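You operate a simulated robot arm through the tools that you are given. There is no shell and no other tool.

The job below is to be done with a simulated robot arm. You get a single attempt, and the scene is never put back.

Task
The jam is cleared: press the overload button inside the blue machine, then start and stop it as a check.
Fine: unplug before you open the door; door shut and latched before you plug in.

It is judged by the outcome, as a careful person would: the job done as asked, and still so three seconds after it is handed in. It fails if anything else is knocked over, pushed out of place, dropped, spilled or broken.

Robot
A 7-joint arm with a two-finger parallel gripper, fixed in place. Base frame: the origin is on the floor under the middle of its stand, x ahead of it, y to its left, z up. Readings come in m, rad, newtons and seconds.
It reaches about 1.247 m from its shoulder. Its first joint turns from -2.304 to 2.304 rad. Payload 3.91 kg.
The tool frame sits at the grasp point between the pads (the TCP): z along the fingers, y along the line on which they close. The tips reach 0.03 m beyond it. The gripper opens to 0.11 m. The fingers are 0.02 m wide and 0.01 m thick; the gripper's body (0.048 by 0.112 m) begins 0.055 m behind the TCP.
Orientation is that of the tool frame in the base frame, as [roll, pitch, yaw] about the fixed x, y, z axes, in that order (R = Rz(yaw) Ry(pitch) Rx(roll)). With the fingers straight down and closing along the base's y, the tool's x points along the base's -x, its y along +y and its z along -z.

Tools
- The arm moves only by the tool jog_arm. Its argument "steps" is a list of rows, each a list of 7 numbers: the shift along the tool's x, y, z in mm, then the turn, a rotation vector about the tool's x, y, z in rad, then the finger opening in mm, from 0 to 110. In form: [[dx, dy, dz, rx, ry, rz, gripper], ...]. A call has 1 to 20 rows; each row shifts and turns the commanded pose from where the row before left it, along the tool's axes as they then stand. A row lasts 0.2 s, in which the tool goes at most 0.05 m and 0.15 rad; a call with a longer step from one row to the next is refused whole, and so is a gripper value outside its range. A pose out of reach is approached as far as the arm can. The call stops where the force on the tool passes 40 N (or 10 N more than at its start, if that is more) or the arm is blocked; 0.2 s more then pass. Each finger travels about 0.108 m/s and halts on what it meets, pressing with about 21 N; the grip force reading is that of the motor and also rises with nothing between the fingers. The clock runs only during rows and for 0.2 s after the last one: add rows that do not move to give the fingers time. It gives the time, the measured TCP pose, the force on the tool (base axes), the opening and the grip force at its end, in the units of the frame above (readings bear some noise), with the torque about the TCP (base axes, N m) and any sound that the robot's microphone picked up.
- Cameras (640 x 400 px; columns grow to the right, rows downward): "scene" is fixed at [0.0501, 0.5001, 1.503]; the picture's right is [-0.22, -0.98, 0.00], its down [-0.53, 0.12, -0.84] and it looks along [0.82, -0.19, -0.54] (base axes); focal length 253 px, centre (320, 200). "wrist" rides on the gripper at [0.072, 0.017, -0.103] in the tool frame; the picture's right is [-0.23, 0.97, 0.00], its down [-0.76, -0.18, -0.62] and it looks along [-0.61, -0.14, 0.78] (tool axes); focal length 222 px, centre (320, 200).
- camera(camera): a new picture of that camera. The clock stands still meanwhile.
- measure_at(camera, pixels): there is no depth. For up to 12 entries [column, row, z] of the newest picture of that camera ("zoom" is the newest enlarged one), the place [x, y] in the base frame at which the ray of that pixel passes the height z, good to about 0.003 m. The clock stands still meanwhile.
- close_up(camera, box): a new picture of the part [left, top, right, bottom] of that camera's present view, enlarged. The clock stands still meanwhile.
- finish_job(): hands the job in; it is judged then, once.

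Unless the task says otherwise, let go and move clear before handing in.

The tools are called as a command line: name --pt "numbers of a row" for each row, then --argument value for the rest, lists and objects as JSON in quotes. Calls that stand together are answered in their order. jog_arm: Moves the arm, as the interface text tells. Its arguments: {"type":"object","properties":{"steps":{"type":"array","items":{"type":"array","items":{"type":"number"}}}},"required":["steps"]} The other tools are called the same way: camera (camera) takes a picture; measure_at (camera, pixels) gives the place at which the rays of pixels pass given heights; close_up (camera, box) takes an enlarged picture of a part of a camera's view; finish_job () hands the job in.

At the start:

```text
t: 0.0
ee_pos: [0.5636, -0.0058, 1.3756]
ee_rot: [3.139, 0.001, -3.141]
ft_force: [0.0, -1.1, -0.6]
wrist_torque: [-0.02, -0.03, 0.0]
finger_gap: 0.1098
finger_force: 0.0
```

scene: 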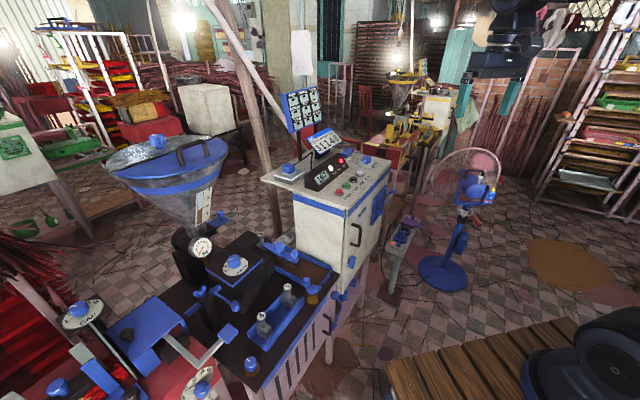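
wrist: 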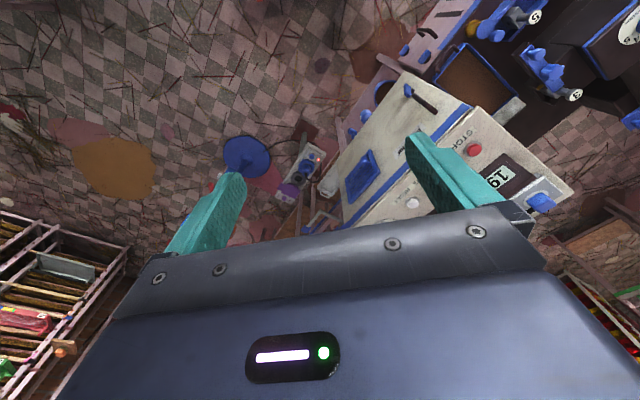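

The scene picture shows a blue/white machine with a control cabinet around (330,200) and a socket stand near (400,235). I'll take close-ups of the cabinet, its door and the plug area before moving.

close_up --camera "scene" --box '[260, 130, 420, 230]'

close_up --camera "scene" --box '[300, 200, 460, 300]'

close_up --camera "wrist" --box '[260, 60, 580, 260]'

close_up --camera "scene" --box '[160, 220, 360, 345]'

```text
4.00 times, centred on (340, 180) of scene
```

zoom: 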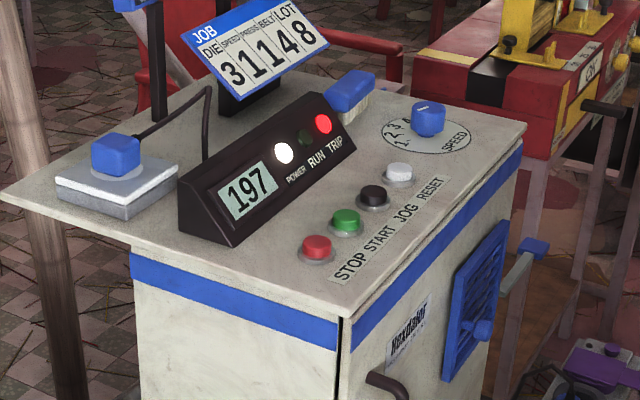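

```text
4.00 times, centred on (380, 250) of scene
```

zoom: 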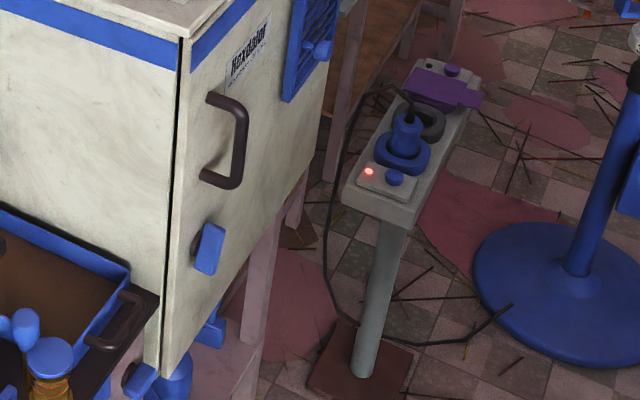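

```text
2.00 times, centred on (420, 160) of wrist
```

zoom: 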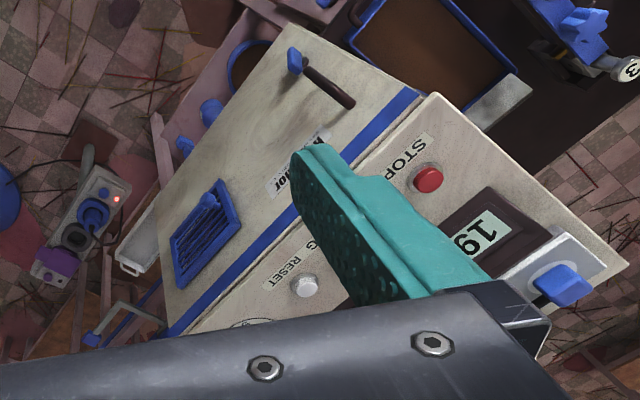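

```text
3.20 times, centred on (260, 282) of scene
```

zoom: 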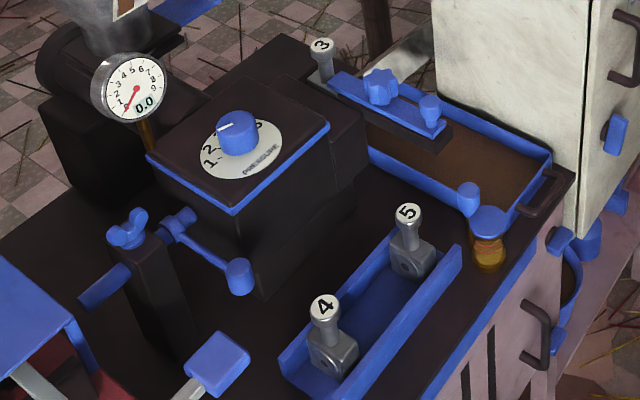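

The close-ups show the control panel (STOP red, START green, JOG, RESET white; TRIP lamp lit), a door with a dark handle at scene (357,235) and a blue latch at (352,262), and a plug in a strip post at (401,234). I'll triangulate these between the two cameras.

measure_at --camera "scene" --pixels '[[339, 191.5, 0.9], [339, 191.5, 1.0], [339, 191.5, 1.1], [401, 234, 0.5], [401, 234, 0.6], [401, 234, 0.7], [352, 262, 0.6], [352, 262, 0.7], [352, 262, 0.8], [346, 209, 0.9], [346, 209, 1.0], [391, 161, 1.0]]'

measure_at --camera "wrist" --pixels '[[474, 149, 0.9], [474, 149, 1.0], [474, 149, 1.1], [306, 167, 0.5], [306, 167, 0.6], [306, 167, 0.7], [407, 90, 0.6], [407, 90, 0.7], [407, 90, 0.8], [476.5, 107.5, 0.9], [476.5, 107.5, 1.0], [412, 200, 1.0]]'

```text
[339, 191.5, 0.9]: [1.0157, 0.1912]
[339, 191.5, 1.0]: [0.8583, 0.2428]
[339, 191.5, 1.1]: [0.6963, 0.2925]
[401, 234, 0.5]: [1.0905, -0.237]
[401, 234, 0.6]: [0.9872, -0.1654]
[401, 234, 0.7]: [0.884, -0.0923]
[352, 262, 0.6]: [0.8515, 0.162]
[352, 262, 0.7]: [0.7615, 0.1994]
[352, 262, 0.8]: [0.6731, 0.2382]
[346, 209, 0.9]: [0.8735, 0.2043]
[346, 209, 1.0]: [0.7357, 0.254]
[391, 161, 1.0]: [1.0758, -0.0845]
```

```text
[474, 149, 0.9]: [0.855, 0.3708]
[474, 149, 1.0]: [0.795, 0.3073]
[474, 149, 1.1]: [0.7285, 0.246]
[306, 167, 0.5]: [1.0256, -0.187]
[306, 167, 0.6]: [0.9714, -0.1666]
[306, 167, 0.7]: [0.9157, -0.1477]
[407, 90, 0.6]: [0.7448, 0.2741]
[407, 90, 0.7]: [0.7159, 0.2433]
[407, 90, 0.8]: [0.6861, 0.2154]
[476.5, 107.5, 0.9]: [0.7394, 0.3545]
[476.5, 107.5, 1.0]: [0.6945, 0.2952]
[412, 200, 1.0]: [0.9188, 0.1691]
```

Triangulation puts the STOP button near (0.765,0.272,1.055), the latch near (0.697,0.225,0.77), and the plug near (0.972,-0.165,0.60), with the door facing about (-0.7,-0.71). I'll move the wrist camera down in front of the strip post to see the plug closely.

jog_arm --pt "-13 -13.7 35.5 0 0 0 110" --pt "-13 -13.7 35.5 0 0 0 110" --pt "-13 -13.7 35.5 0 0 0 110" --pt "-13 -13.7 35.5 0 0 0 110" --pt "-13 -13.7 35.5 0 0 0 110" --pt "-13 -13.7 35.5 0 0 0 110" --pt "-13 -13.7 35.5 0 0 0 110" --pt "-13 -13.7 35.5 0 0 0 110" --pt "-13 -13.7 35.5 0 0 0 110" --pt "-13 -13.7 35.5 0 0 0 110" --pt "-13 -13.7 35.5 0 0 0 110" --pt "-13 -13.7 35.5 0 0 0 110"

camera --camera "wrist"

camera --camera "scene"

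```text
t: 2.6
ee_pos: [0.7178, -0.1707, 0.9479]
ee_rot: [-3.14, -0.001, -3.141]
ft_force: [0.0, 0.4, 0.2]
wrist_torque: [-0.01, -0.02, 0.01]
finger_gap: 0.11
finger_force: 0.0
```

```text
taken
```

wrist: 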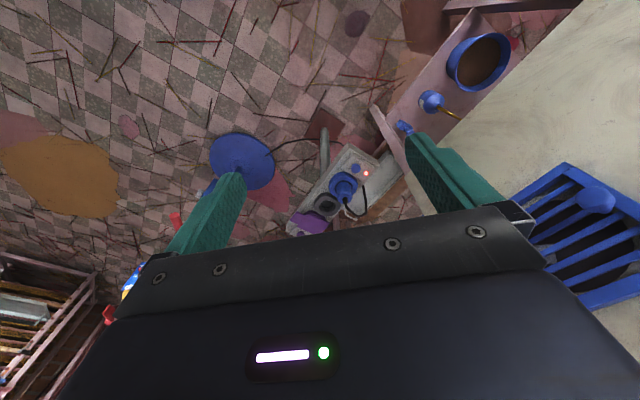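

```text
taken
```

scene: 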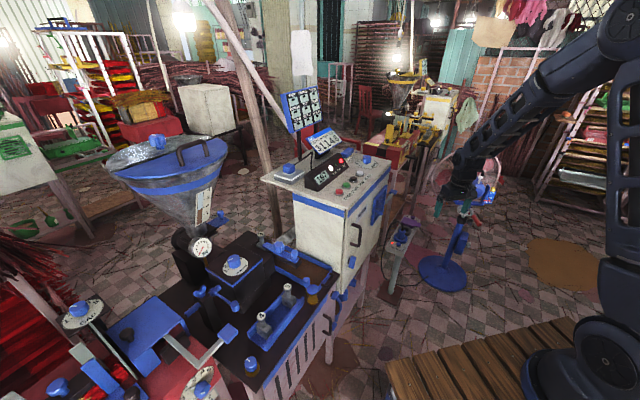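

The wrist picture shows the strip around (340,190): blue plug in a blue socket at (343,187), dark empty socket at (326,204), a purple item at (305,222), and a red lamp at (367,173). I'll enlarge it.

close_up --camera "wrist" --box '[270, 130, 430, 240]'

close_up --camera "wrist" --box '[300, 150, 400, 220]'

close_up --camera "scene" --box '[370, 200, 440, 250]'

```text
3.64 times, centred on (350, 185) of wrist
```

zoom: 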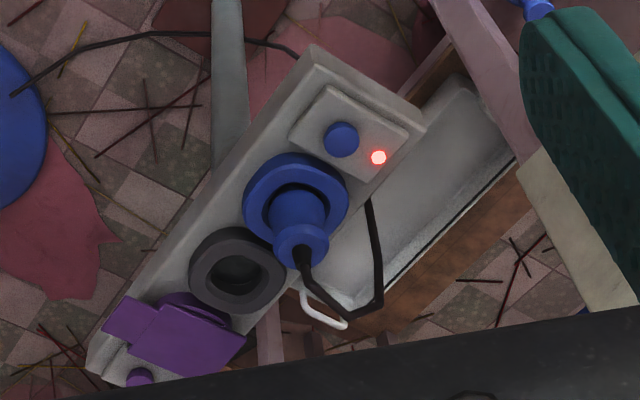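

```text
5.71 times, centred on (350, 185) of wrist
```

zoom: 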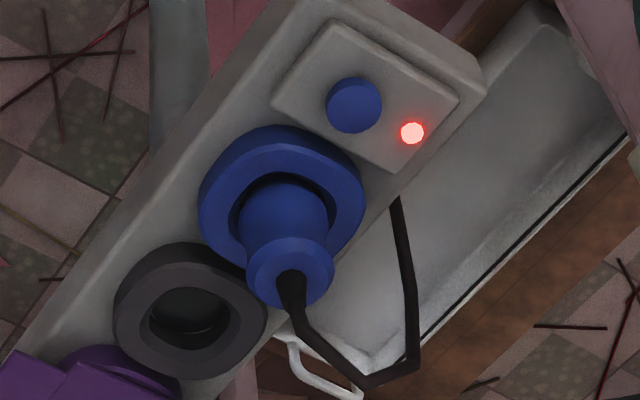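

```text
8.00 times, centred on (405, 225) of scene
```

zoom: 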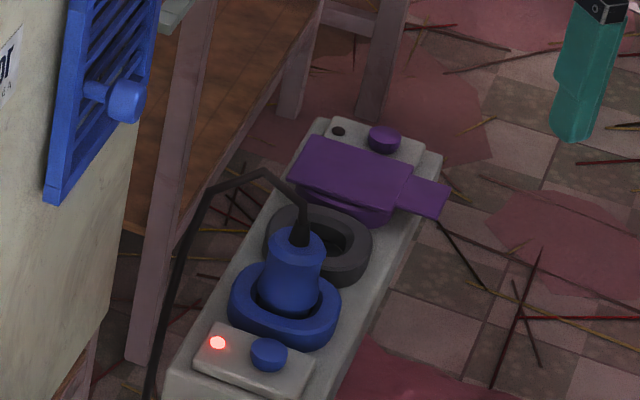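

The strip has a blue lit-switched socket holding the blue plug, an empty grey socket beside it, and a purple flapped socket. I'll triangulate the plug's top, the ring, and the grey socket.

measure_at --camera "scene" --pixels '[[402.3, 230, 0.55], [402.3, 230, 0.65], [400.6, 238, 0.5], [400.6, 238, 0.6], [405, 229.8, 0.5], [405, 229.8, 0.6], [398.5, 244.3, 0.5], [398.5, 244.3, 0.6], [387.5, 248, 0.55], [420, 219.5, 0.55]]'

measure_at --camera "wrist" --pixels '[[345.1, 197.5, 0.55], [345.1, 197.5, 0.65], [343.2, 186, 0.5], [343.2, 186, 0.6], [327.3, 204.5, 0.5], [327.3, 204.5, 0.6], [356.2, 168.3, 0.5], [356.2, 168.3, 0.6], [378, 163.5, 0.55], [295, 228, 0.55]]'

```text
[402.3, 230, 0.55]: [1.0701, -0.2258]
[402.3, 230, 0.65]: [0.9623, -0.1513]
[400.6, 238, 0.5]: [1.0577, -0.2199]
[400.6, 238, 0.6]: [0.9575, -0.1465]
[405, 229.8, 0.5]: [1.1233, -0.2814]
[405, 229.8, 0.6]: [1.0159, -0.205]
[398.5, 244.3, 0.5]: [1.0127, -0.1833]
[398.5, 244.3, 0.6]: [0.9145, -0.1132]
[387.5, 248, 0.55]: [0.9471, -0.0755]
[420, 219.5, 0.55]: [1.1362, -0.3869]
```

```text
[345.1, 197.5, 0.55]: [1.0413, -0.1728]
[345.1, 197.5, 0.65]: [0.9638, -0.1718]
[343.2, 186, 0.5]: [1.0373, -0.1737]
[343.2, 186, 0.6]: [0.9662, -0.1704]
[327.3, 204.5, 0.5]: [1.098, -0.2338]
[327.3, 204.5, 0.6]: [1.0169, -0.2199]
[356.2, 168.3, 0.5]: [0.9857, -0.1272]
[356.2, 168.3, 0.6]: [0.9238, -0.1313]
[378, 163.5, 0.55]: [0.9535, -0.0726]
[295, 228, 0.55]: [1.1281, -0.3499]
```

The plug's top sits at about (0.99,-0.172,0.62) in a ring at z≈0.565, the strip runs along (0.707,-0.707), and the grey socket is about 72 mm along at (1.041,-0.224). I'll turn the gripper 45° in yaw and tilt it 45° so the fingers close along the strip, clear of the cord.

jog_arm --pt "0 0 0 0 0 -0.131 110" --pt "0 0 0 0 0 -0.131 110" --pt "0 0 0 0 0 -0.131 110" --pt "0 0 0 0 0 -0.131 110" --pt "0 0 0 0 0 -0.131 110" --pt "0 0 0 0 0 -0.13 110" --pt "0 0 0 0 -0.131 0 110" --pt "0 0 0 0 -0.131 0 110" --pt "0 0 0 0 -0.131 0 110" --pt "0 0 0 0 -0.131 0 110" --pt "0 0 0 0 -0.131 0 110" --pt "0 0 0 0 -0.13 0 110"

camera --camera "wrist"

camera --camera "scene"

```text
t: 5.2
ee_pos: [0.7184, -0.1693, 0.9494]
ee_rot: [-3.138, 0.787, -2.353]
ft_force: [0.0, 0.2, 0.0]
wrist_torque: [-0.06, 0.0, -0.03]
finger_gap: 0.11
finger_force: 0.0
```

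```text
taken
```

wrist: 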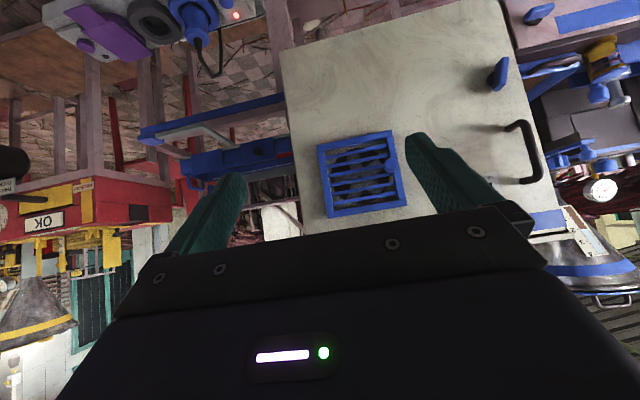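

```text
taken
```

scene: 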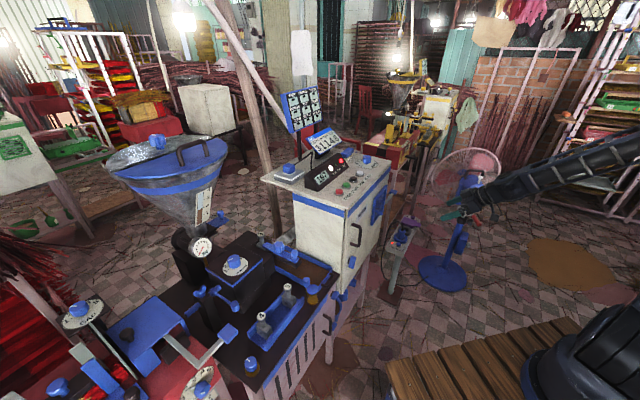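

The wrist now sees the door (upside down): grille at (360,172), dark handle at (525,150), blue latch at (498,73). I'll enlarge the door and its latch side.

close_up --camera "wrist" --box '[440, 30, 600, 130]'

close_up --camera "wrist" --box '[260, 0, 580, 240]'

close_up --camera "scene" --box '[330, 205, 394, 285]'

```text
4.00 times, centred on (520, 80) of wrist
```

zoom: 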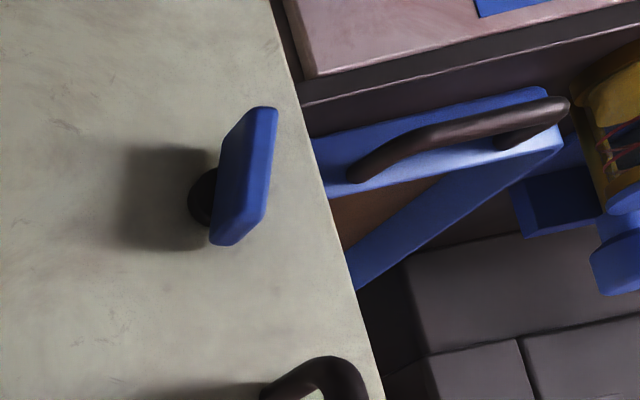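

```text
1.67 times, centred on (420, 120) of wrist
```

zoom: 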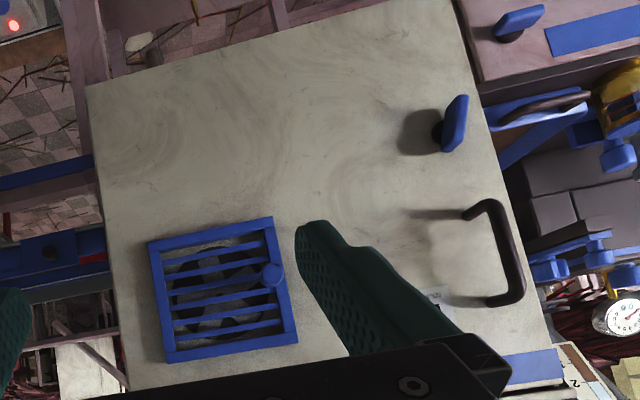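

```text
5.00 times, centred on (362, 245) of scene
```

zoom: 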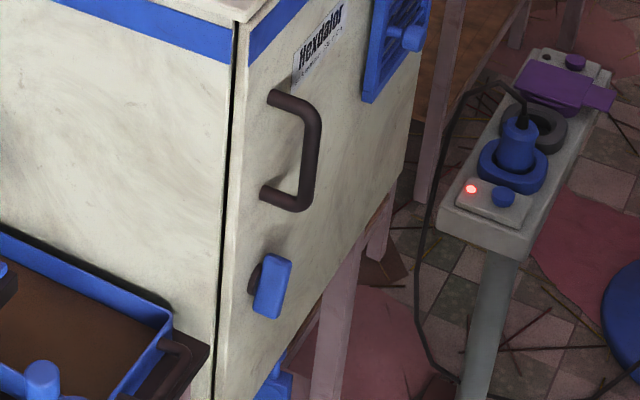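

The latch is a vertical blue bar on a stem and the handle is a dark bracket near the door's left edge. Next I move to a pre-grasp about 120 mm back from the plug along the finger direction.

jog_arm --pt "12.06 -21.6 28.7 0 0 0 110" --pt "12.06 -21.6 28.7 0 0 0 110" --pt "12.06 -21.6 28.7 0 0 0 110" --pt "12.06 -21.6 28.7 0 0 0 110" --pt "12.06 -21.6 28.7 0 0 0 110" --pt "12.06 -21.6 28.7 0 0 0 110" --pt "12.06 -21.6 28.7 0 0 0 110" --pt "12.06 -21.6 28.7 0 0 0 110" --pt "12.06 -21.6 28.7 0 0 0 110"

camera --camera "wrist"

close_up --camera "scene" --box '[340, 170, 500, 270]'

```text
t: 7.2
ee_pos: [0.9311, -0.2337, 0.6887]
ee_rot: [3.141, 0.785, -2.356]
ft_force: [-0.2, -0.2, 0.5]
wrist_torque: [-0.01, 0.02, 0.03]
finger_gap: 0.11
finger_force: 0.0
```

```text
taken
```

wrist: 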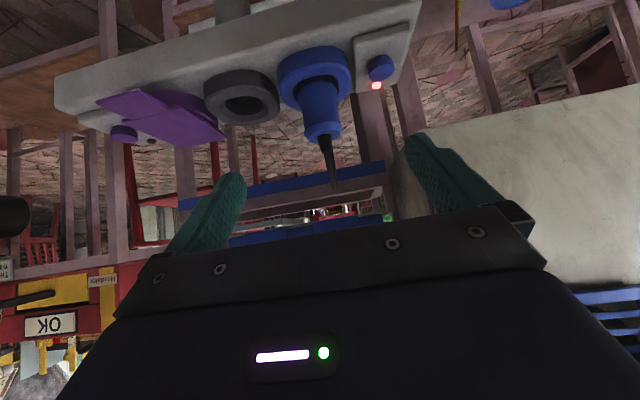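

```text
4.00 times, centred on (420, 220) of scene
```

zoom: 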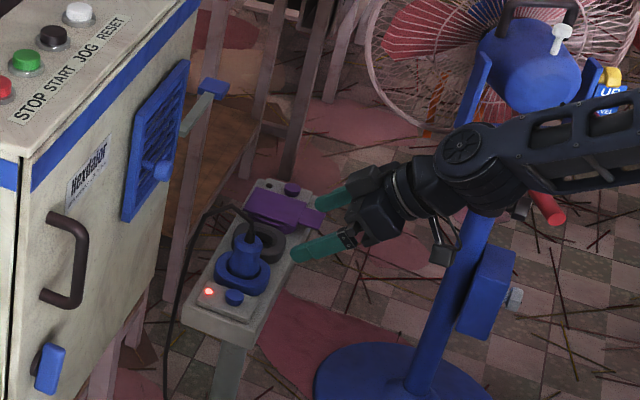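

The fingertips now straddle the plug (wrist: plug top at (322,132), ring at (314,75)). I'll refine the plug's position with measurements from this closer view.

close_up --camera "wrist" --box '[240, 30, 400, 130]'

measure_at --camera "wrist" --pixels '[[322, 132, 0.61], [322, 132, 0.62], [322, 132, 0.63], [314, 70, 0.56], [314, 70, 0.57], [314, 70, 0.58], [243, 96, 0.57], [380, 67, 0.56]]'

measure_at --camera "scene" --pixels '[[402.3, 230, 0.61], [402.3, 230, 0.62], [402.3, 230, 0.63]]'

```text
4.00 times, centred on (320, 80) of wrist
```

zoom: 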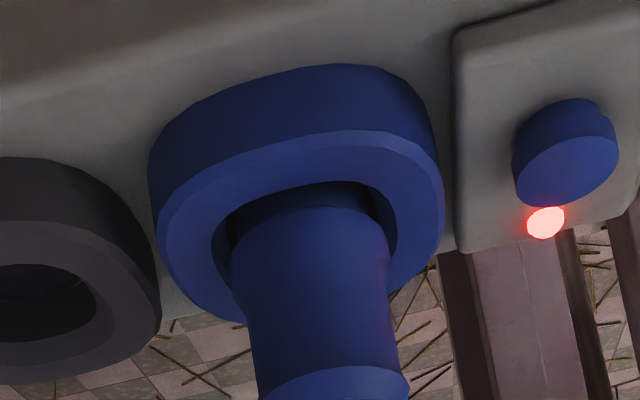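

```text
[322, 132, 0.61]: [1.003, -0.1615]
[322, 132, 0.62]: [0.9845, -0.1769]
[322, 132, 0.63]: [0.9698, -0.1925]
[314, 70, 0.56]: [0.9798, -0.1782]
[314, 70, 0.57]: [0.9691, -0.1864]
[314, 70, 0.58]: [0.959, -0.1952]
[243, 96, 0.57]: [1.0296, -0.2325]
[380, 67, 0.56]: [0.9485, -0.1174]
```

```text
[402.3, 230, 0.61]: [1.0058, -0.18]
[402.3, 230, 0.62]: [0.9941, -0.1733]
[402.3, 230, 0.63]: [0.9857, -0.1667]
```

The plug and TCP agree along the closing axis within about 2 mm (plug top at about (0.994,-0.172,0.617)). I'll advance 122 mm along the fingers with the gripper open, then check before closing.

jog_arm --pt "0 0 25 0 0 0 110" --pt "0 0 25 0 0 0 110" --pt "0 0 25 0 0 0 110" --pt "0 0 25 0 0 0 110" --pt "0 0 22 0 0 0 110"

camera --camera "wrist"

close_up --camera "scene" --box '[360, 190, 456, 250]'

```text
t: 8.4
ee_pos: [0.9916, -0.1723, 0.6025]
ee_rot: [-3.141, 0.787, -2.357]
ft_force: [-0.1, -0.1, 1.4]
wrist_torque: [0.03, 0.0, 0.02]
finger_gap: 0.1096
finger_force: 0.1
```

```text
taken
```

wrist: 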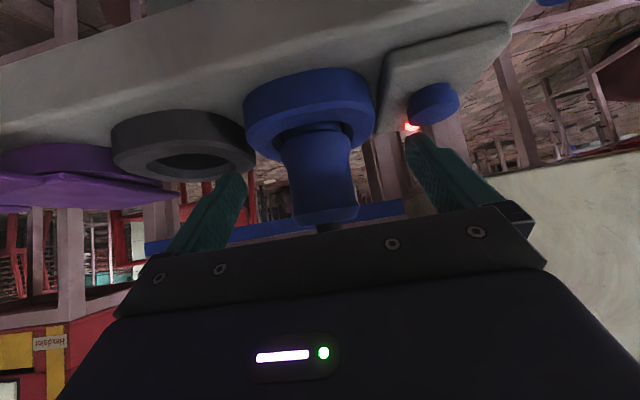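

```text
6.67 times, centred on (408, 220) of scene
```

zoom: 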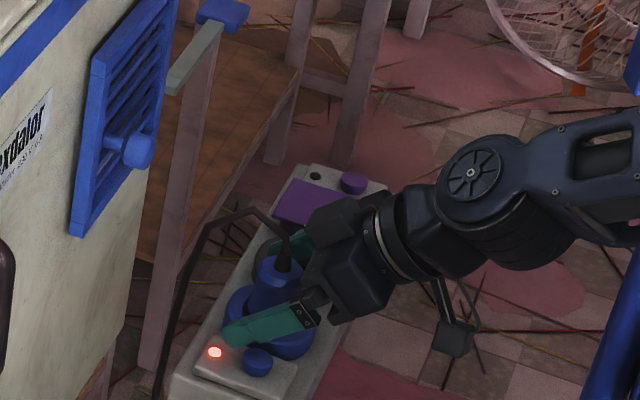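

The fingers straddle the plug with it centred at wrist (320,180) and no contact force. I'll close on it.

jog_arm --pt "0 0 0 0 0 0 60" --pt "0 0 0 0 0 0 40" --pt "0 0 0 0 0 0 20" --pt "0 0 0 0 0 0 10" --pt "0 0 0 0 0 0 10"

camera --camera "wrist"

```text
t: 9.6
ee_pos: [0.9928, -0.1731, 0.6031]
ee_rot: [-3.141, 0.785, -2.355]
ft_force: [-2.7, 3.4, -0.3]
wrist_torque: [0.16, 0.14, 0.0]
finger_gap: 0.0371
finger_force: 21.3
```

```text
taken
```

wrist: 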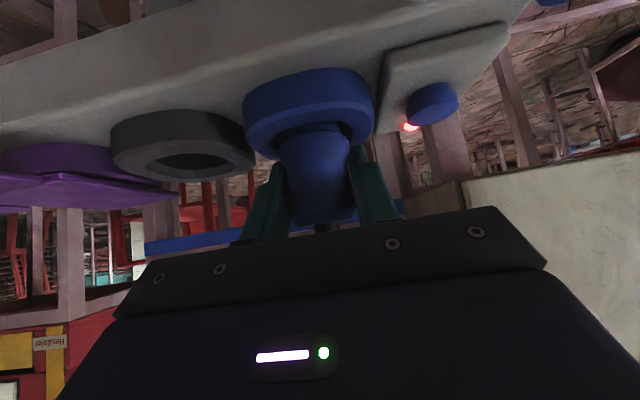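

The grip holds at 37.1 mm with 21 N. I'll pull straight up in small steps.

jog_arm --pt "-3.5 0 -3.5 0 0 0 10" --pt "-3.5 0 -3.5 0 0 0 10" --pt "-3.5 0 -3.5 0 0 0 10" --pt "-3.5 0 -3.5 0 0 0 10" --pt "-3.5 0 -3.5 0 0 0 10" --pt "-3.5 0 -3.5 0 0 0 10"

camera --camera "wrist"

close_up --camera "scene" --box '[360, 190, 456, 250]'

```text
t: 11.0
ee_pos: [0.9916, -0.1717, 0.6327]
ee_rot: [3.141, 0.784, -2.355]
ft_force: [-1.1, 0.4, -0.8]
wrist_torque: [0.0, 0.04, 0.01]
finger_gap: 0.0367
finger_force: 21.0
```

```text
taken
```

wrist: 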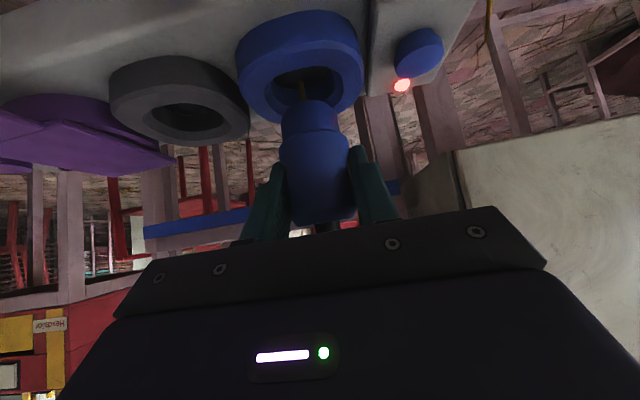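

```text
6.67 times, centred on (408, 220) of scene
```

zoom: 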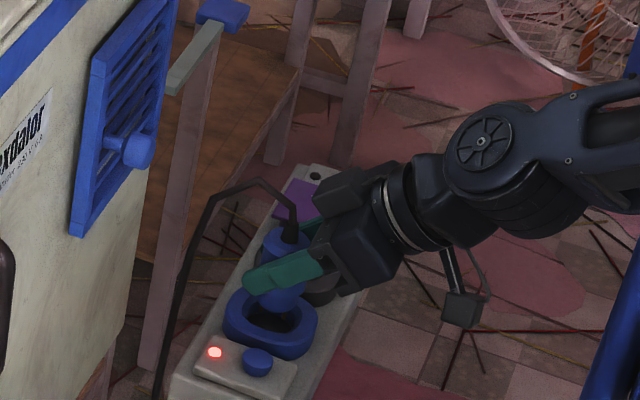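

The plug is coming out; its pin shows at wrist (303,90). I'll raise it another 45 mm and look at the pins and the grey socket and the panel lamp.

jog_arm --pt "-7 0 -7 0 0 0 10" --pt "-7 0 -7 0 0 0 10" --pt "-7 0 -7 0 0 0 10" --pt "-7 0 -7 0 0 0 10" --pt "-4 0 -4 0 0 0 10"

close_up --camera "wrist" --box '[60, 0, 460, 250]'

close_up --camera "scene" --box '[290, 150, 450, 250]'

```text
t: 12.2
ee_pos: [0.9919, -0.1707, 0.6773]
ee_rot: [-3.14, 0.786, -2.358]
ft_force: [0.5, -0.6, -0.6]
wrist_torque: [0.05, -0.02, 0.01]
finger_gap: 0.0368
finger_force: 20.9
```

```text
1.60 times, centred on (260, 125) of wrist
```

zoom: 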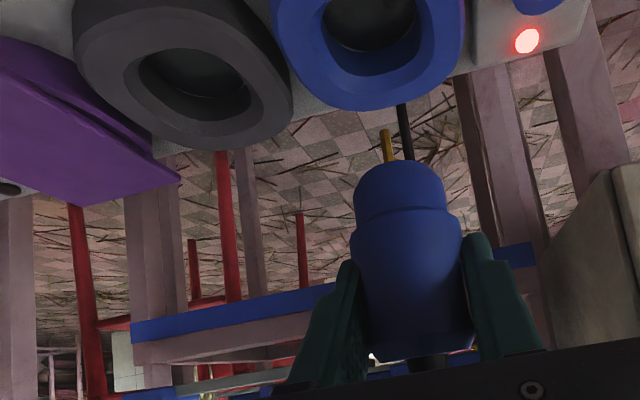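

```text
4.00 times, centred on (370, 200) of scene
```

zoom: 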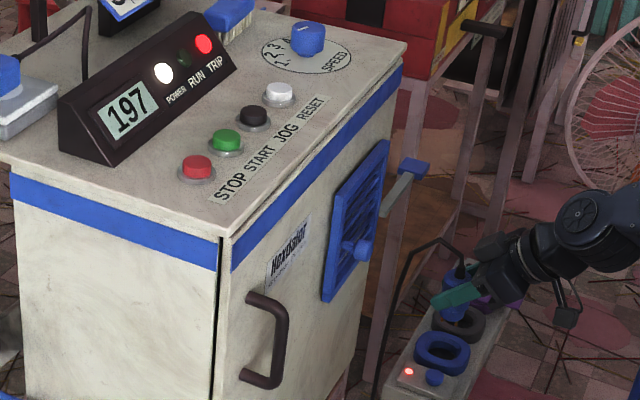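

The plug is free, but the panel POWER lamp (zoom (163,72)) is still lit, so I need to check whose cord this is. I'll trace the cord in close-ups.

close_up --camera "scene" --box '[340, 220, 480, 310]'

close_up --camera "scene" --box '[420, 140, 520, 300]'

close_up --camera "scene" --box '[320, 150, 400, 200]'

close_up --camera "scene" --box '[300, 250, 420, 340]'

```text
4.44 times, centred on (410, 265) of scene
```

zoom: 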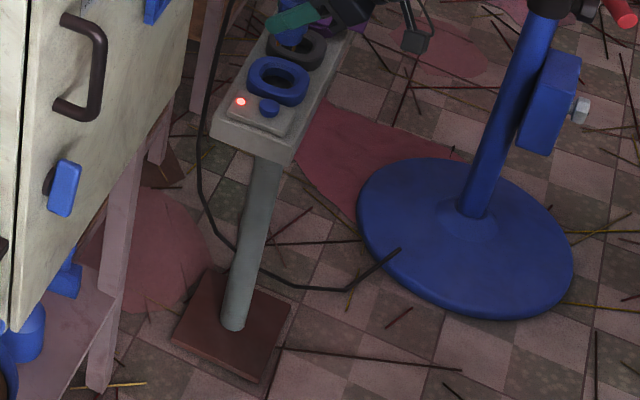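

```text
2.50 times, centred on (470, 220) of scene
```

zoom: 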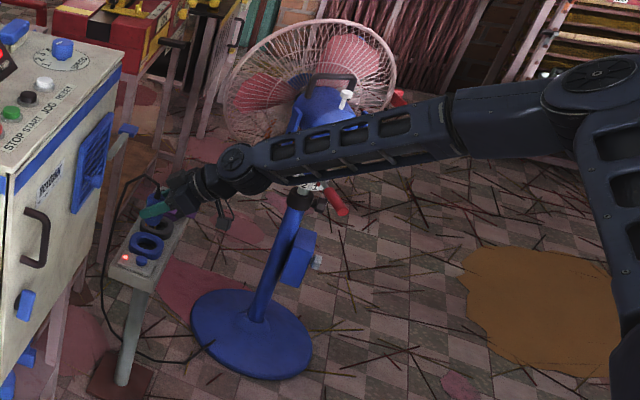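

```text
8.00 times, centred on (360, 175) of scene
```

zoom: 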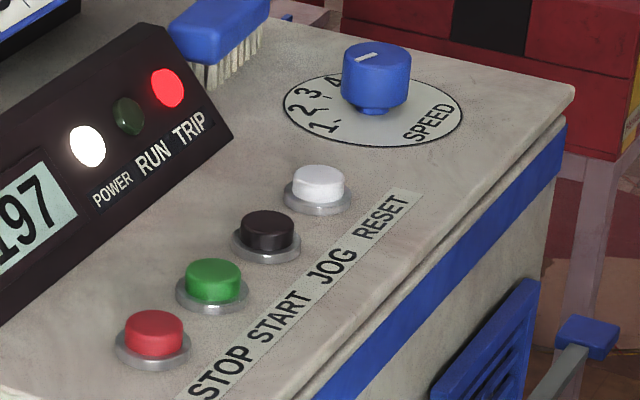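

```text
4.44 times, centred on (360, 295) of scene
```

zoom: 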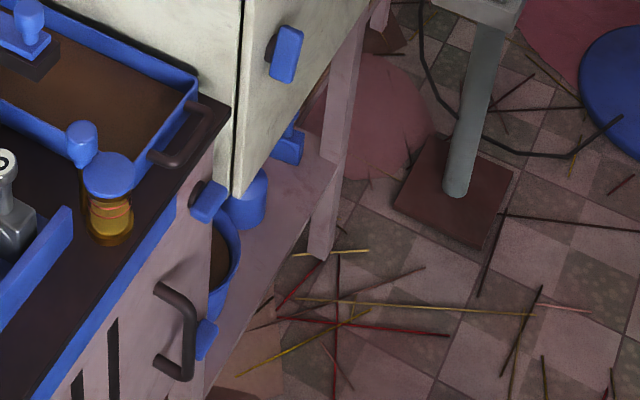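

The cord clearly runs from this plug down to the blue fan's base, not to the machine: the lamp stayed lit because this is the fan's plug. I'll put it straight back, and I note the grey box with a blue plug on the cabinet top at scene (289,170) whose cord runs to the machine's console.

jog_arm --pt "7 0 7 0 0 0 10" --pt "7 0 7 0 0 0 10" --pt "7 0 7 0 0 0 10" --pt "7 0 7 0 0 0 10" --pt "4 0 4 0 0 0 10"

camera --camera "wrist"

```text
t: 13.4
ee_pos: [0.9916, -0.1721, 0.6324]
ee_rot: [3.14, 0.784, -2.355]
ft_force: [0.4, 0.1, -0.9]
wrist_torque: [0.01, 0.01, -0.03]
finger_gap: 0.0367
finger_force: 20.8
```

```text
taken
```

wrist: 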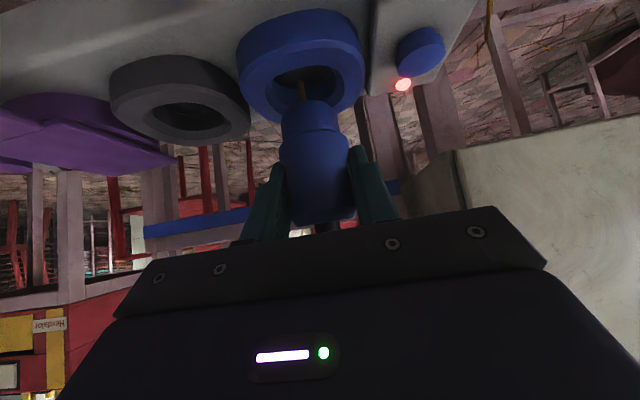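

The view matches the pull-out picture (pin at (303,90), ring at (300,65)), so the plug is still aligned. I'll push it straight down the way it came.

jog_arm --pt "3.5 0 3.5 0 0 0 10" --pt "3.5 0 3.5 0 0 0 10" --pt "3.5 0 3.5 0 0 0 10" --pt "3.5 0 3.5 0 0 0 10" --pt "3.5 0 3.5 0 0 0 10" --pt "3.5 0 3.5 0 0 0 10"

camera --camera "wrist"

close_up --camera "scene" --box '[360, 190, 456, 250]'

```text
t: 14.8
ee_pos: [0.9901, -0.1712, 0.602]
ee_rot: [-3.141, 0.784, -2.354]
ft_force: [-3.4, -2.2, 3.2]
wrist_torque: [-0.12, 0.11, 0.0]
finger_gap: 0.0371
finger_force: 20.7
```

```text
taken
```

wrist: 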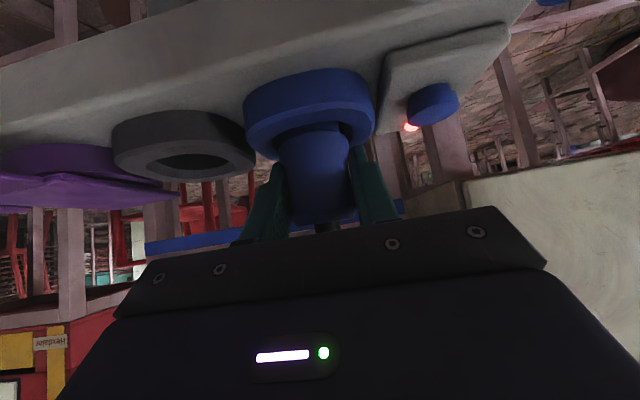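

```text
6.67 times, centred on (408, 220) of scene
```

zoom: 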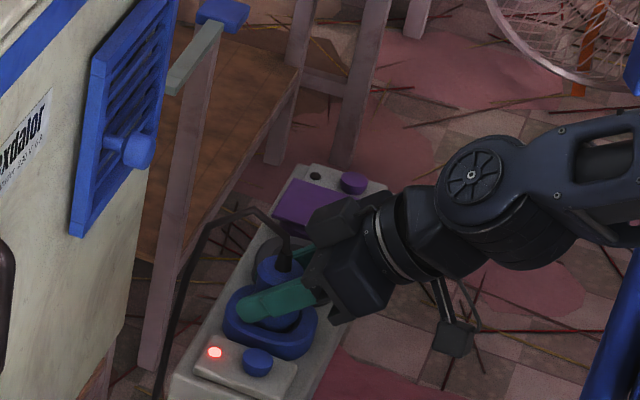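

The plug looks seated as before (plug rows 125–222 match the original picture). I'll press 3 mm further to confirm the seat, then come back.

jog_arm --pt "1.5 0 1.5 0 0 0 10" --pt "1.5 0 1.5 0 0 0 10"

```text
t: 15.6
ee_pos: [0.9926, -0.1714, 0.6005]
ee_rot: [3.141, 0.788, -2.356]
ft_force: [-16.6, -2.6, 16.9]
wrist_torque: [0.11, 0.41, 0.0]
finger_gap: 0.0371
finger_force: 20.8
stopped in row 2: the force on the tool passed its limit at 41 N (the readings are from after the stop); the commanded pose is now the measured one
```

The resistance jumped to 41 N at the same height, so the plug is fully seated. I'll open to 70 mm and back away along the fingers.

jog_arm --pt "0 0 0 0 0 0 50" --pt "0 0 0 0 0 0 65" --pt "0 0 0 0 0 0 70" --pt "0 0 -15 0 0 0 70" --pt "0 0 -25 0 0 0 70" --pt "0 0 -35 0 0 0 70" --pt "0 0 -35 0 0 0 70" --pt "0 0 -35 0 0 0 70"

camera --camera "wrist"

close_up --camera "scene" --box '[240, 140, 400, 240]'

close_up --camera "scene" --box '[370, 200, 440, 250]'

```text
t: 17.4
ee_pos: [0.9208, -0.2443, 0.702]
ee_rot: [-3.141, 0.788, -2.357]
ft_force: [0.5, 0.1, 0.7]
wrist_torque: [-0.01, -0.02, -0.04]
finger_gap: 0.0701
finger_force: 0.0
```

```text
taken
```

wrist: 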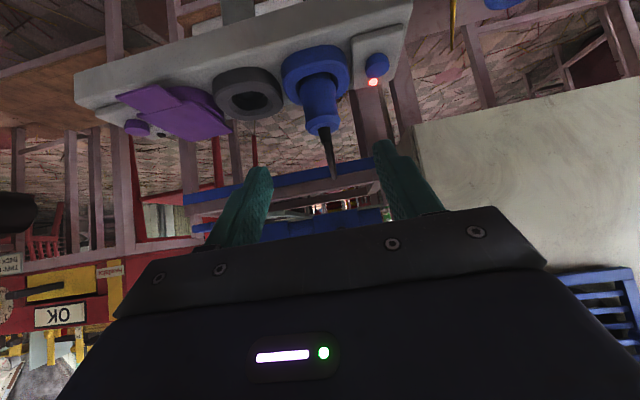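

```text
4.00 times, centred on (320, 190) of scene
```

zoom: 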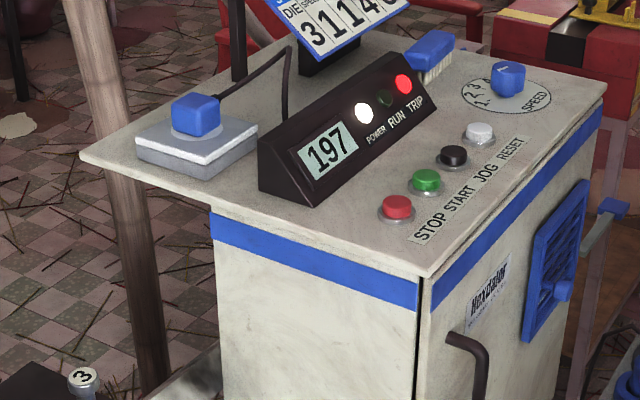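

```text
8.00 times, centred on (405, 225) of scene
```

zoom: 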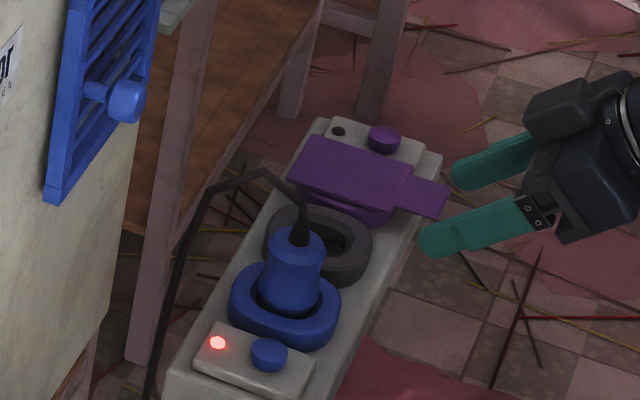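

The fan plug is back exactly as before. The enlarged panel shows a blue plug on a grey socket box at scene (289,169) with a black cord to the console, which should be the machine's own supply. I'll retreat upward and straighten the gripper to look at it from above.

jog_arm --pt "-23.1 11.5 -34.35 0 0 0 70" --pt "-23.1 11.5 -34.35 0 0 0 70" --pt "-23.1 11.5 -34.35 0 0 0 70" --pt "-23.1 11.5 -34.35 0 0 0 70" --pt "-23.1 11.5 -34.35 0 0 0 70" --pt "-23.1 11.5 -34.35 0 0 0 70" --pt "-23.1 11.5 -34.35 0 0 0 70" --pt "-23.1 11.5 -34.35 0 0 0 70" --pt "-23.1 11.5 -34.35 0 0 0 70" --pt "-23.1 11.5 -34.35 0 0 0 70" --pt "-23.1 11.5 -34.35 0 0 0 70" --pt "-23.1 11.5 -34.35 0 0 0 70" --pt "-23.1 11.5 -34.35 0 0 0 70" --pt "-23.1 11.5 -34.35 0 0 0 70" --pt "-23.1 11.5 -34.35 0 0 0 70" --pt "-23.1 11.5 -34.35 0 0 0 70"

jog_arm --pt "0 0 0 0 0.131 0 70" --pt "0 0 0 0 0.131 0 70" --pt "0 0 0 0 0.131 0 70" --pt "0 0 0 0 0.131 0 70" --pt "0 0 0 0 0.131 0 70" --pt "0 0 0 0 0.13 0 70" --pt "0 0 0 0 0 0.131 70" --pt "0 0 0 0 0 0.131 70" --pt "0 0 0 0 0 0.131 70" --pt "0 0 0 0 0 0.131 70" --pt "0 0 0 0 0 0.131 70" --pt "0 0 0 0 0 0.13 70"

```text
t: 20.8
ee_pos: [0.6975, -0.2054, 1.3526]
ee_rot: [-3.141, 0.786, -2.357]
ft_force: [0.4, 0.1, 0.5]
wrist_torque: [-0.03, -0.01, 0.03]
finger_gap: 0.0702
finger_force: 0.0
```

```text
t: 23.4
ee_pos: [0.6982, -0.2052, 1.3537]
ee_rot: [3.14, 0.0, 3.138]
ft_force: [0.1, -0.2, -0.2]
wrist_torque: [-0.01, 0.03, -0.02]
finger_gap: 0.0701
finger_force: 0.1
```

The arm is upright at (0.698,-0.205,1.354). Now I slide left about 620 mm above the cabinet to view the top.

jog_arm --pt "0 45 0 0 0 0 70" --pt "0 45 0 0 0 0 70" --pt "0 45 0 0 0 0 70" --pt "0 45 0 0 0 0 70" --pt "0 45 0 0 0 0 70" --pt "0 45 0 0 0 0 70" --pt "0 45 0 0 0 0 70" --pt "0 45 0 0 0 0 70" --pt "0 45 0 0 0 0 70" --pt "0 45 0 0 0 0 70" --pt "0 45 0 0 0 0 70" --pt "0 45 0 0 0 0 70" --pt "0 45 0 0 0 0 70"

camera --camera "wrist"

camera --camera "scene"

```text
t: 26.2
ee_pos: [0.6979, 0.3791, 1.3536]
ee_rot: [3.14, 0.005, 3.141]
ft_force: [-0.4, -1.3, 0.7]
wrist_torque: [0.07, 0.01, -0.01]
finger_gap: 0.0699
finger_force: 0.0
```

```text
taken
```

wrist: 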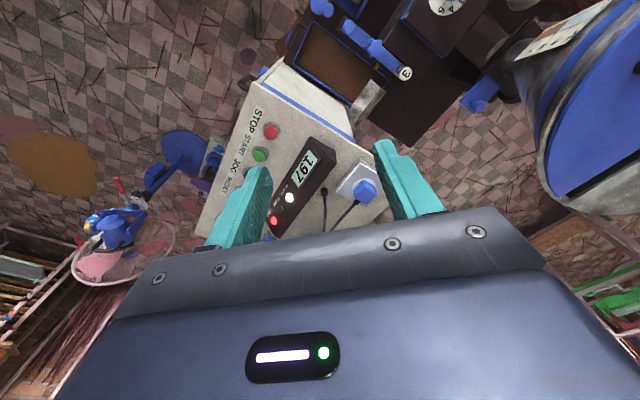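

```text
taken
```

scene: 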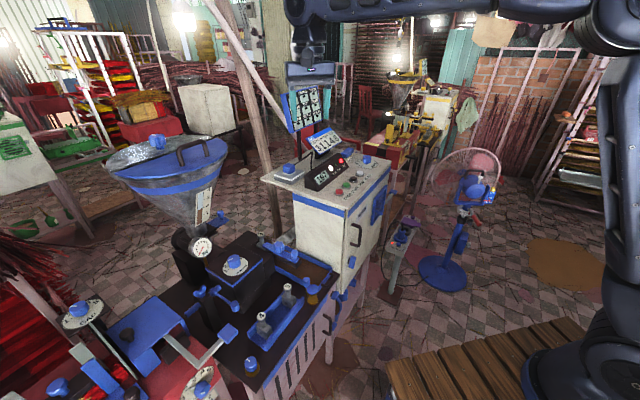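

close_up --camera "wrist" --box '[220, 110, 420, 240]'

close_up --camera "wrist" --box '[310, 150, 400, 240]'

close_up --camera "scene" --box '[260, 140, 340, 190]'

```text
3.08 times, centred on (320, 175) of wrist
```

zoom: 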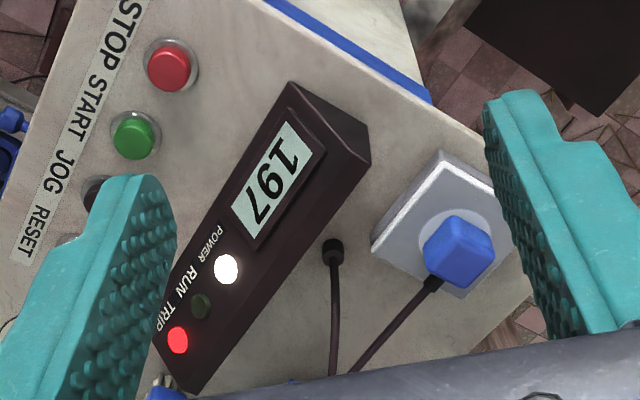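

```text
4.44 times, centred on (355, 195) of wrist
```

zoom: 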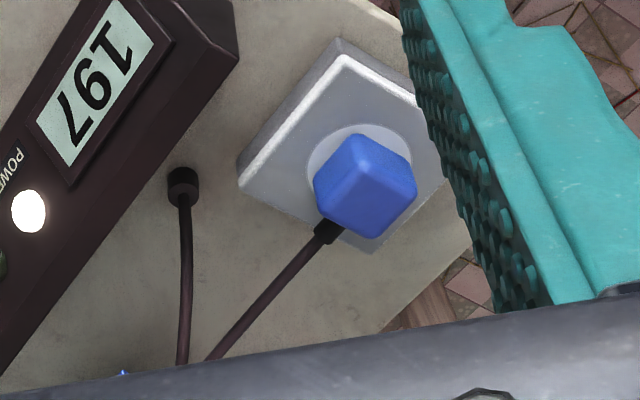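

```text
8.00 times, centred on (300, 165) of scene
```

zoom: 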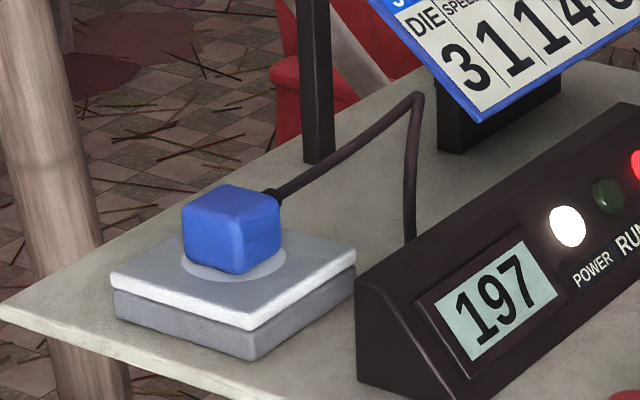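

The close-ups confirm it: the blue cube plug on the grey socket box (wrist (366,190)) has a cord running to a gland in the machine's top. I'll triangulate this plug.

measure_at --camera "wrist" --pixels '[[366.3, 190.5, 1.08], [366.3, 190.5, 1.1], [366.3, 190.5, 1.12], [363.5, 184.5, 1.06], [363.5, 184.5, 1.08], [324.3, 191, 1.04], [324.3, 191, 1.06], [271, 131, 1.06], [260, 154.5, 1.06]]'

measure_at --camera "scene" --pixels '[[289, 166, 1.08], [289, 166, 1.1], [289, 166, 1.12], [289.4, 172.3, 1.06], [289.4, 172.3, 1.08], [339, 191, 1.06], [346.5, 184, 1.06], [351, 269, 0.77], [393, 162, 1.05], [260.5, 179, 1.04]]'

```text
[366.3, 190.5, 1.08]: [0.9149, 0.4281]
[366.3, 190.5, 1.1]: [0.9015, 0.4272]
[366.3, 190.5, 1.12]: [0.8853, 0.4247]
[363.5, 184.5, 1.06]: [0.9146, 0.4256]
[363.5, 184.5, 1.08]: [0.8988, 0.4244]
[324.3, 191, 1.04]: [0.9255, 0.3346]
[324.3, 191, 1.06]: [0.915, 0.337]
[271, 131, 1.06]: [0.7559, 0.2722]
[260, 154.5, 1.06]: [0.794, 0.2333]
```

```text
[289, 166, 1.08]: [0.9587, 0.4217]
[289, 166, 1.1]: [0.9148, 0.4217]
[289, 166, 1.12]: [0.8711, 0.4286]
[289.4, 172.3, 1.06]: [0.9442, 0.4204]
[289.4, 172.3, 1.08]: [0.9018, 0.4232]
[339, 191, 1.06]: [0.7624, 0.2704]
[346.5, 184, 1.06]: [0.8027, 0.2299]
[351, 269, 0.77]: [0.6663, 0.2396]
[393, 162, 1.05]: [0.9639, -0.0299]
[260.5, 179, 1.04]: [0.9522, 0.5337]
```

The plug's top is at about (0.893,0.425,1.11), about 32 mm wide, on a plate at z≈1.08, with the cord leaving toward (+x,-y). I'll yaw 45° so the pads close on the faces without the cord and move above it.

jog_arm --pt "0 0 0 0 0 0.131 70" --pt "0 0 0 0 0 0.131 70" --pt "0 0 0 0 0 0.131 70" --pt "0 0 0 0 0 0.131 70" --pt "0 0 0 0 0 0.131 70" --pt "0 0 0 0 0 0.13 70" --pt "-17.9 28.75 16.7 0 0 0 70" --pt "-17.9 28.75 16.7 0 0 0 70" --pt "-17.9 28.75 16.7 0 0 0 70" --pt "-17.9 28.75 16.7 0 0 0 70" --pt "-17.9 28.75 16.7 0 0 0 70" --pt "-17.9 28.75 16.7 0 0 0 70"

camera --camera "wrist"

close_up --camera "scene" --box '[240, 90, 400, 190]'

```text
t: 28.8
ee_pos: [0.8975, 0.4254, 1.2557]
ee_rot: [3.139, 0.0, 2.356]
ft_force: [-0.3, 0.2, 0.7]
wrist_torque: [0.01, -0.04, 0.0]
finger_gap: 0.0703
finger_force: 0.0
```

```text
taken
```

wrist: 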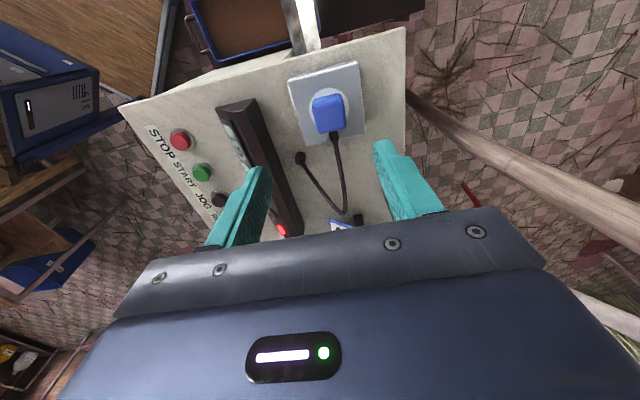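

```text
4.00 times, centred on (320, 140) of scene
```

zoom: 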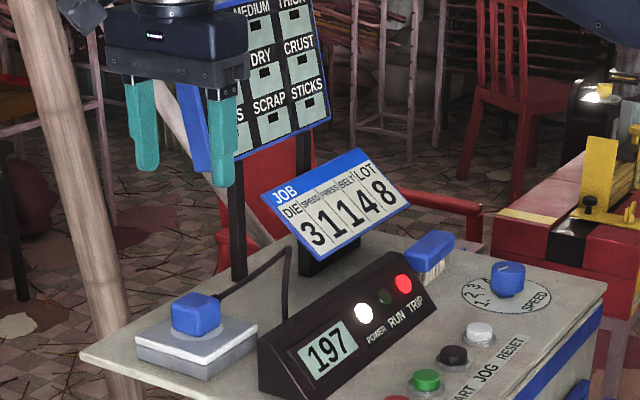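

The plug is at wrist (327,113), axis-aligned with the gripper now. I'll check its offset from the TCP.

close_up --camera "wrist" --box '[280, 50, 376, 110]'

close_up --camera "wrist" --box '[270, 60, 390, 220]'

measure_at --camera "wrist" --pixels '[[328, 115, 1.11], [328, 108, 1.08], [310, 98, 1.11], [342, 94, 1.11], [317, 134, 1.11], [347, 129, 1.11], [345, 212, 1.1], [301, 158, 1.05]]'

```text
6.67 times, centred on (328, 80) of wrist
```

zoom: 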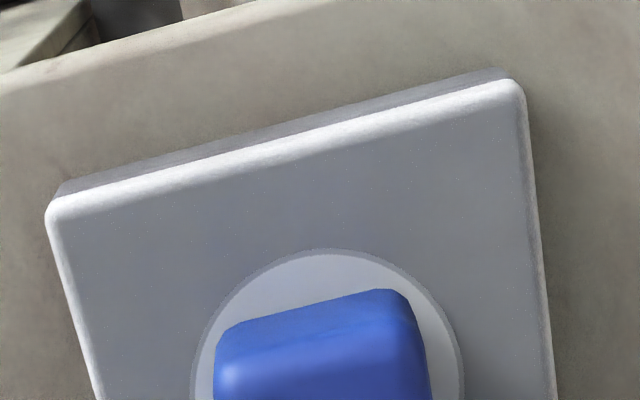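

```text
2.50 times, centred on (330, 140) of wrist
```

zoom: 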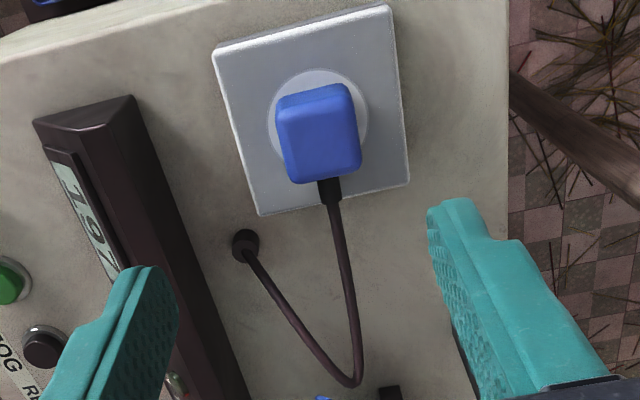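

```text
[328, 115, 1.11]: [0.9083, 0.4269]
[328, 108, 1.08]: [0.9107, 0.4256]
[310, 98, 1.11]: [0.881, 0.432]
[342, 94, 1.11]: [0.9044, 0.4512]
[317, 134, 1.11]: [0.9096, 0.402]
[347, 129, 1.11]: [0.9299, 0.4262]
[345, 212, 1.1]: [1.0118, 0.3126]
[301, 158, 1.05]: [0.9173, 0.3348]
```

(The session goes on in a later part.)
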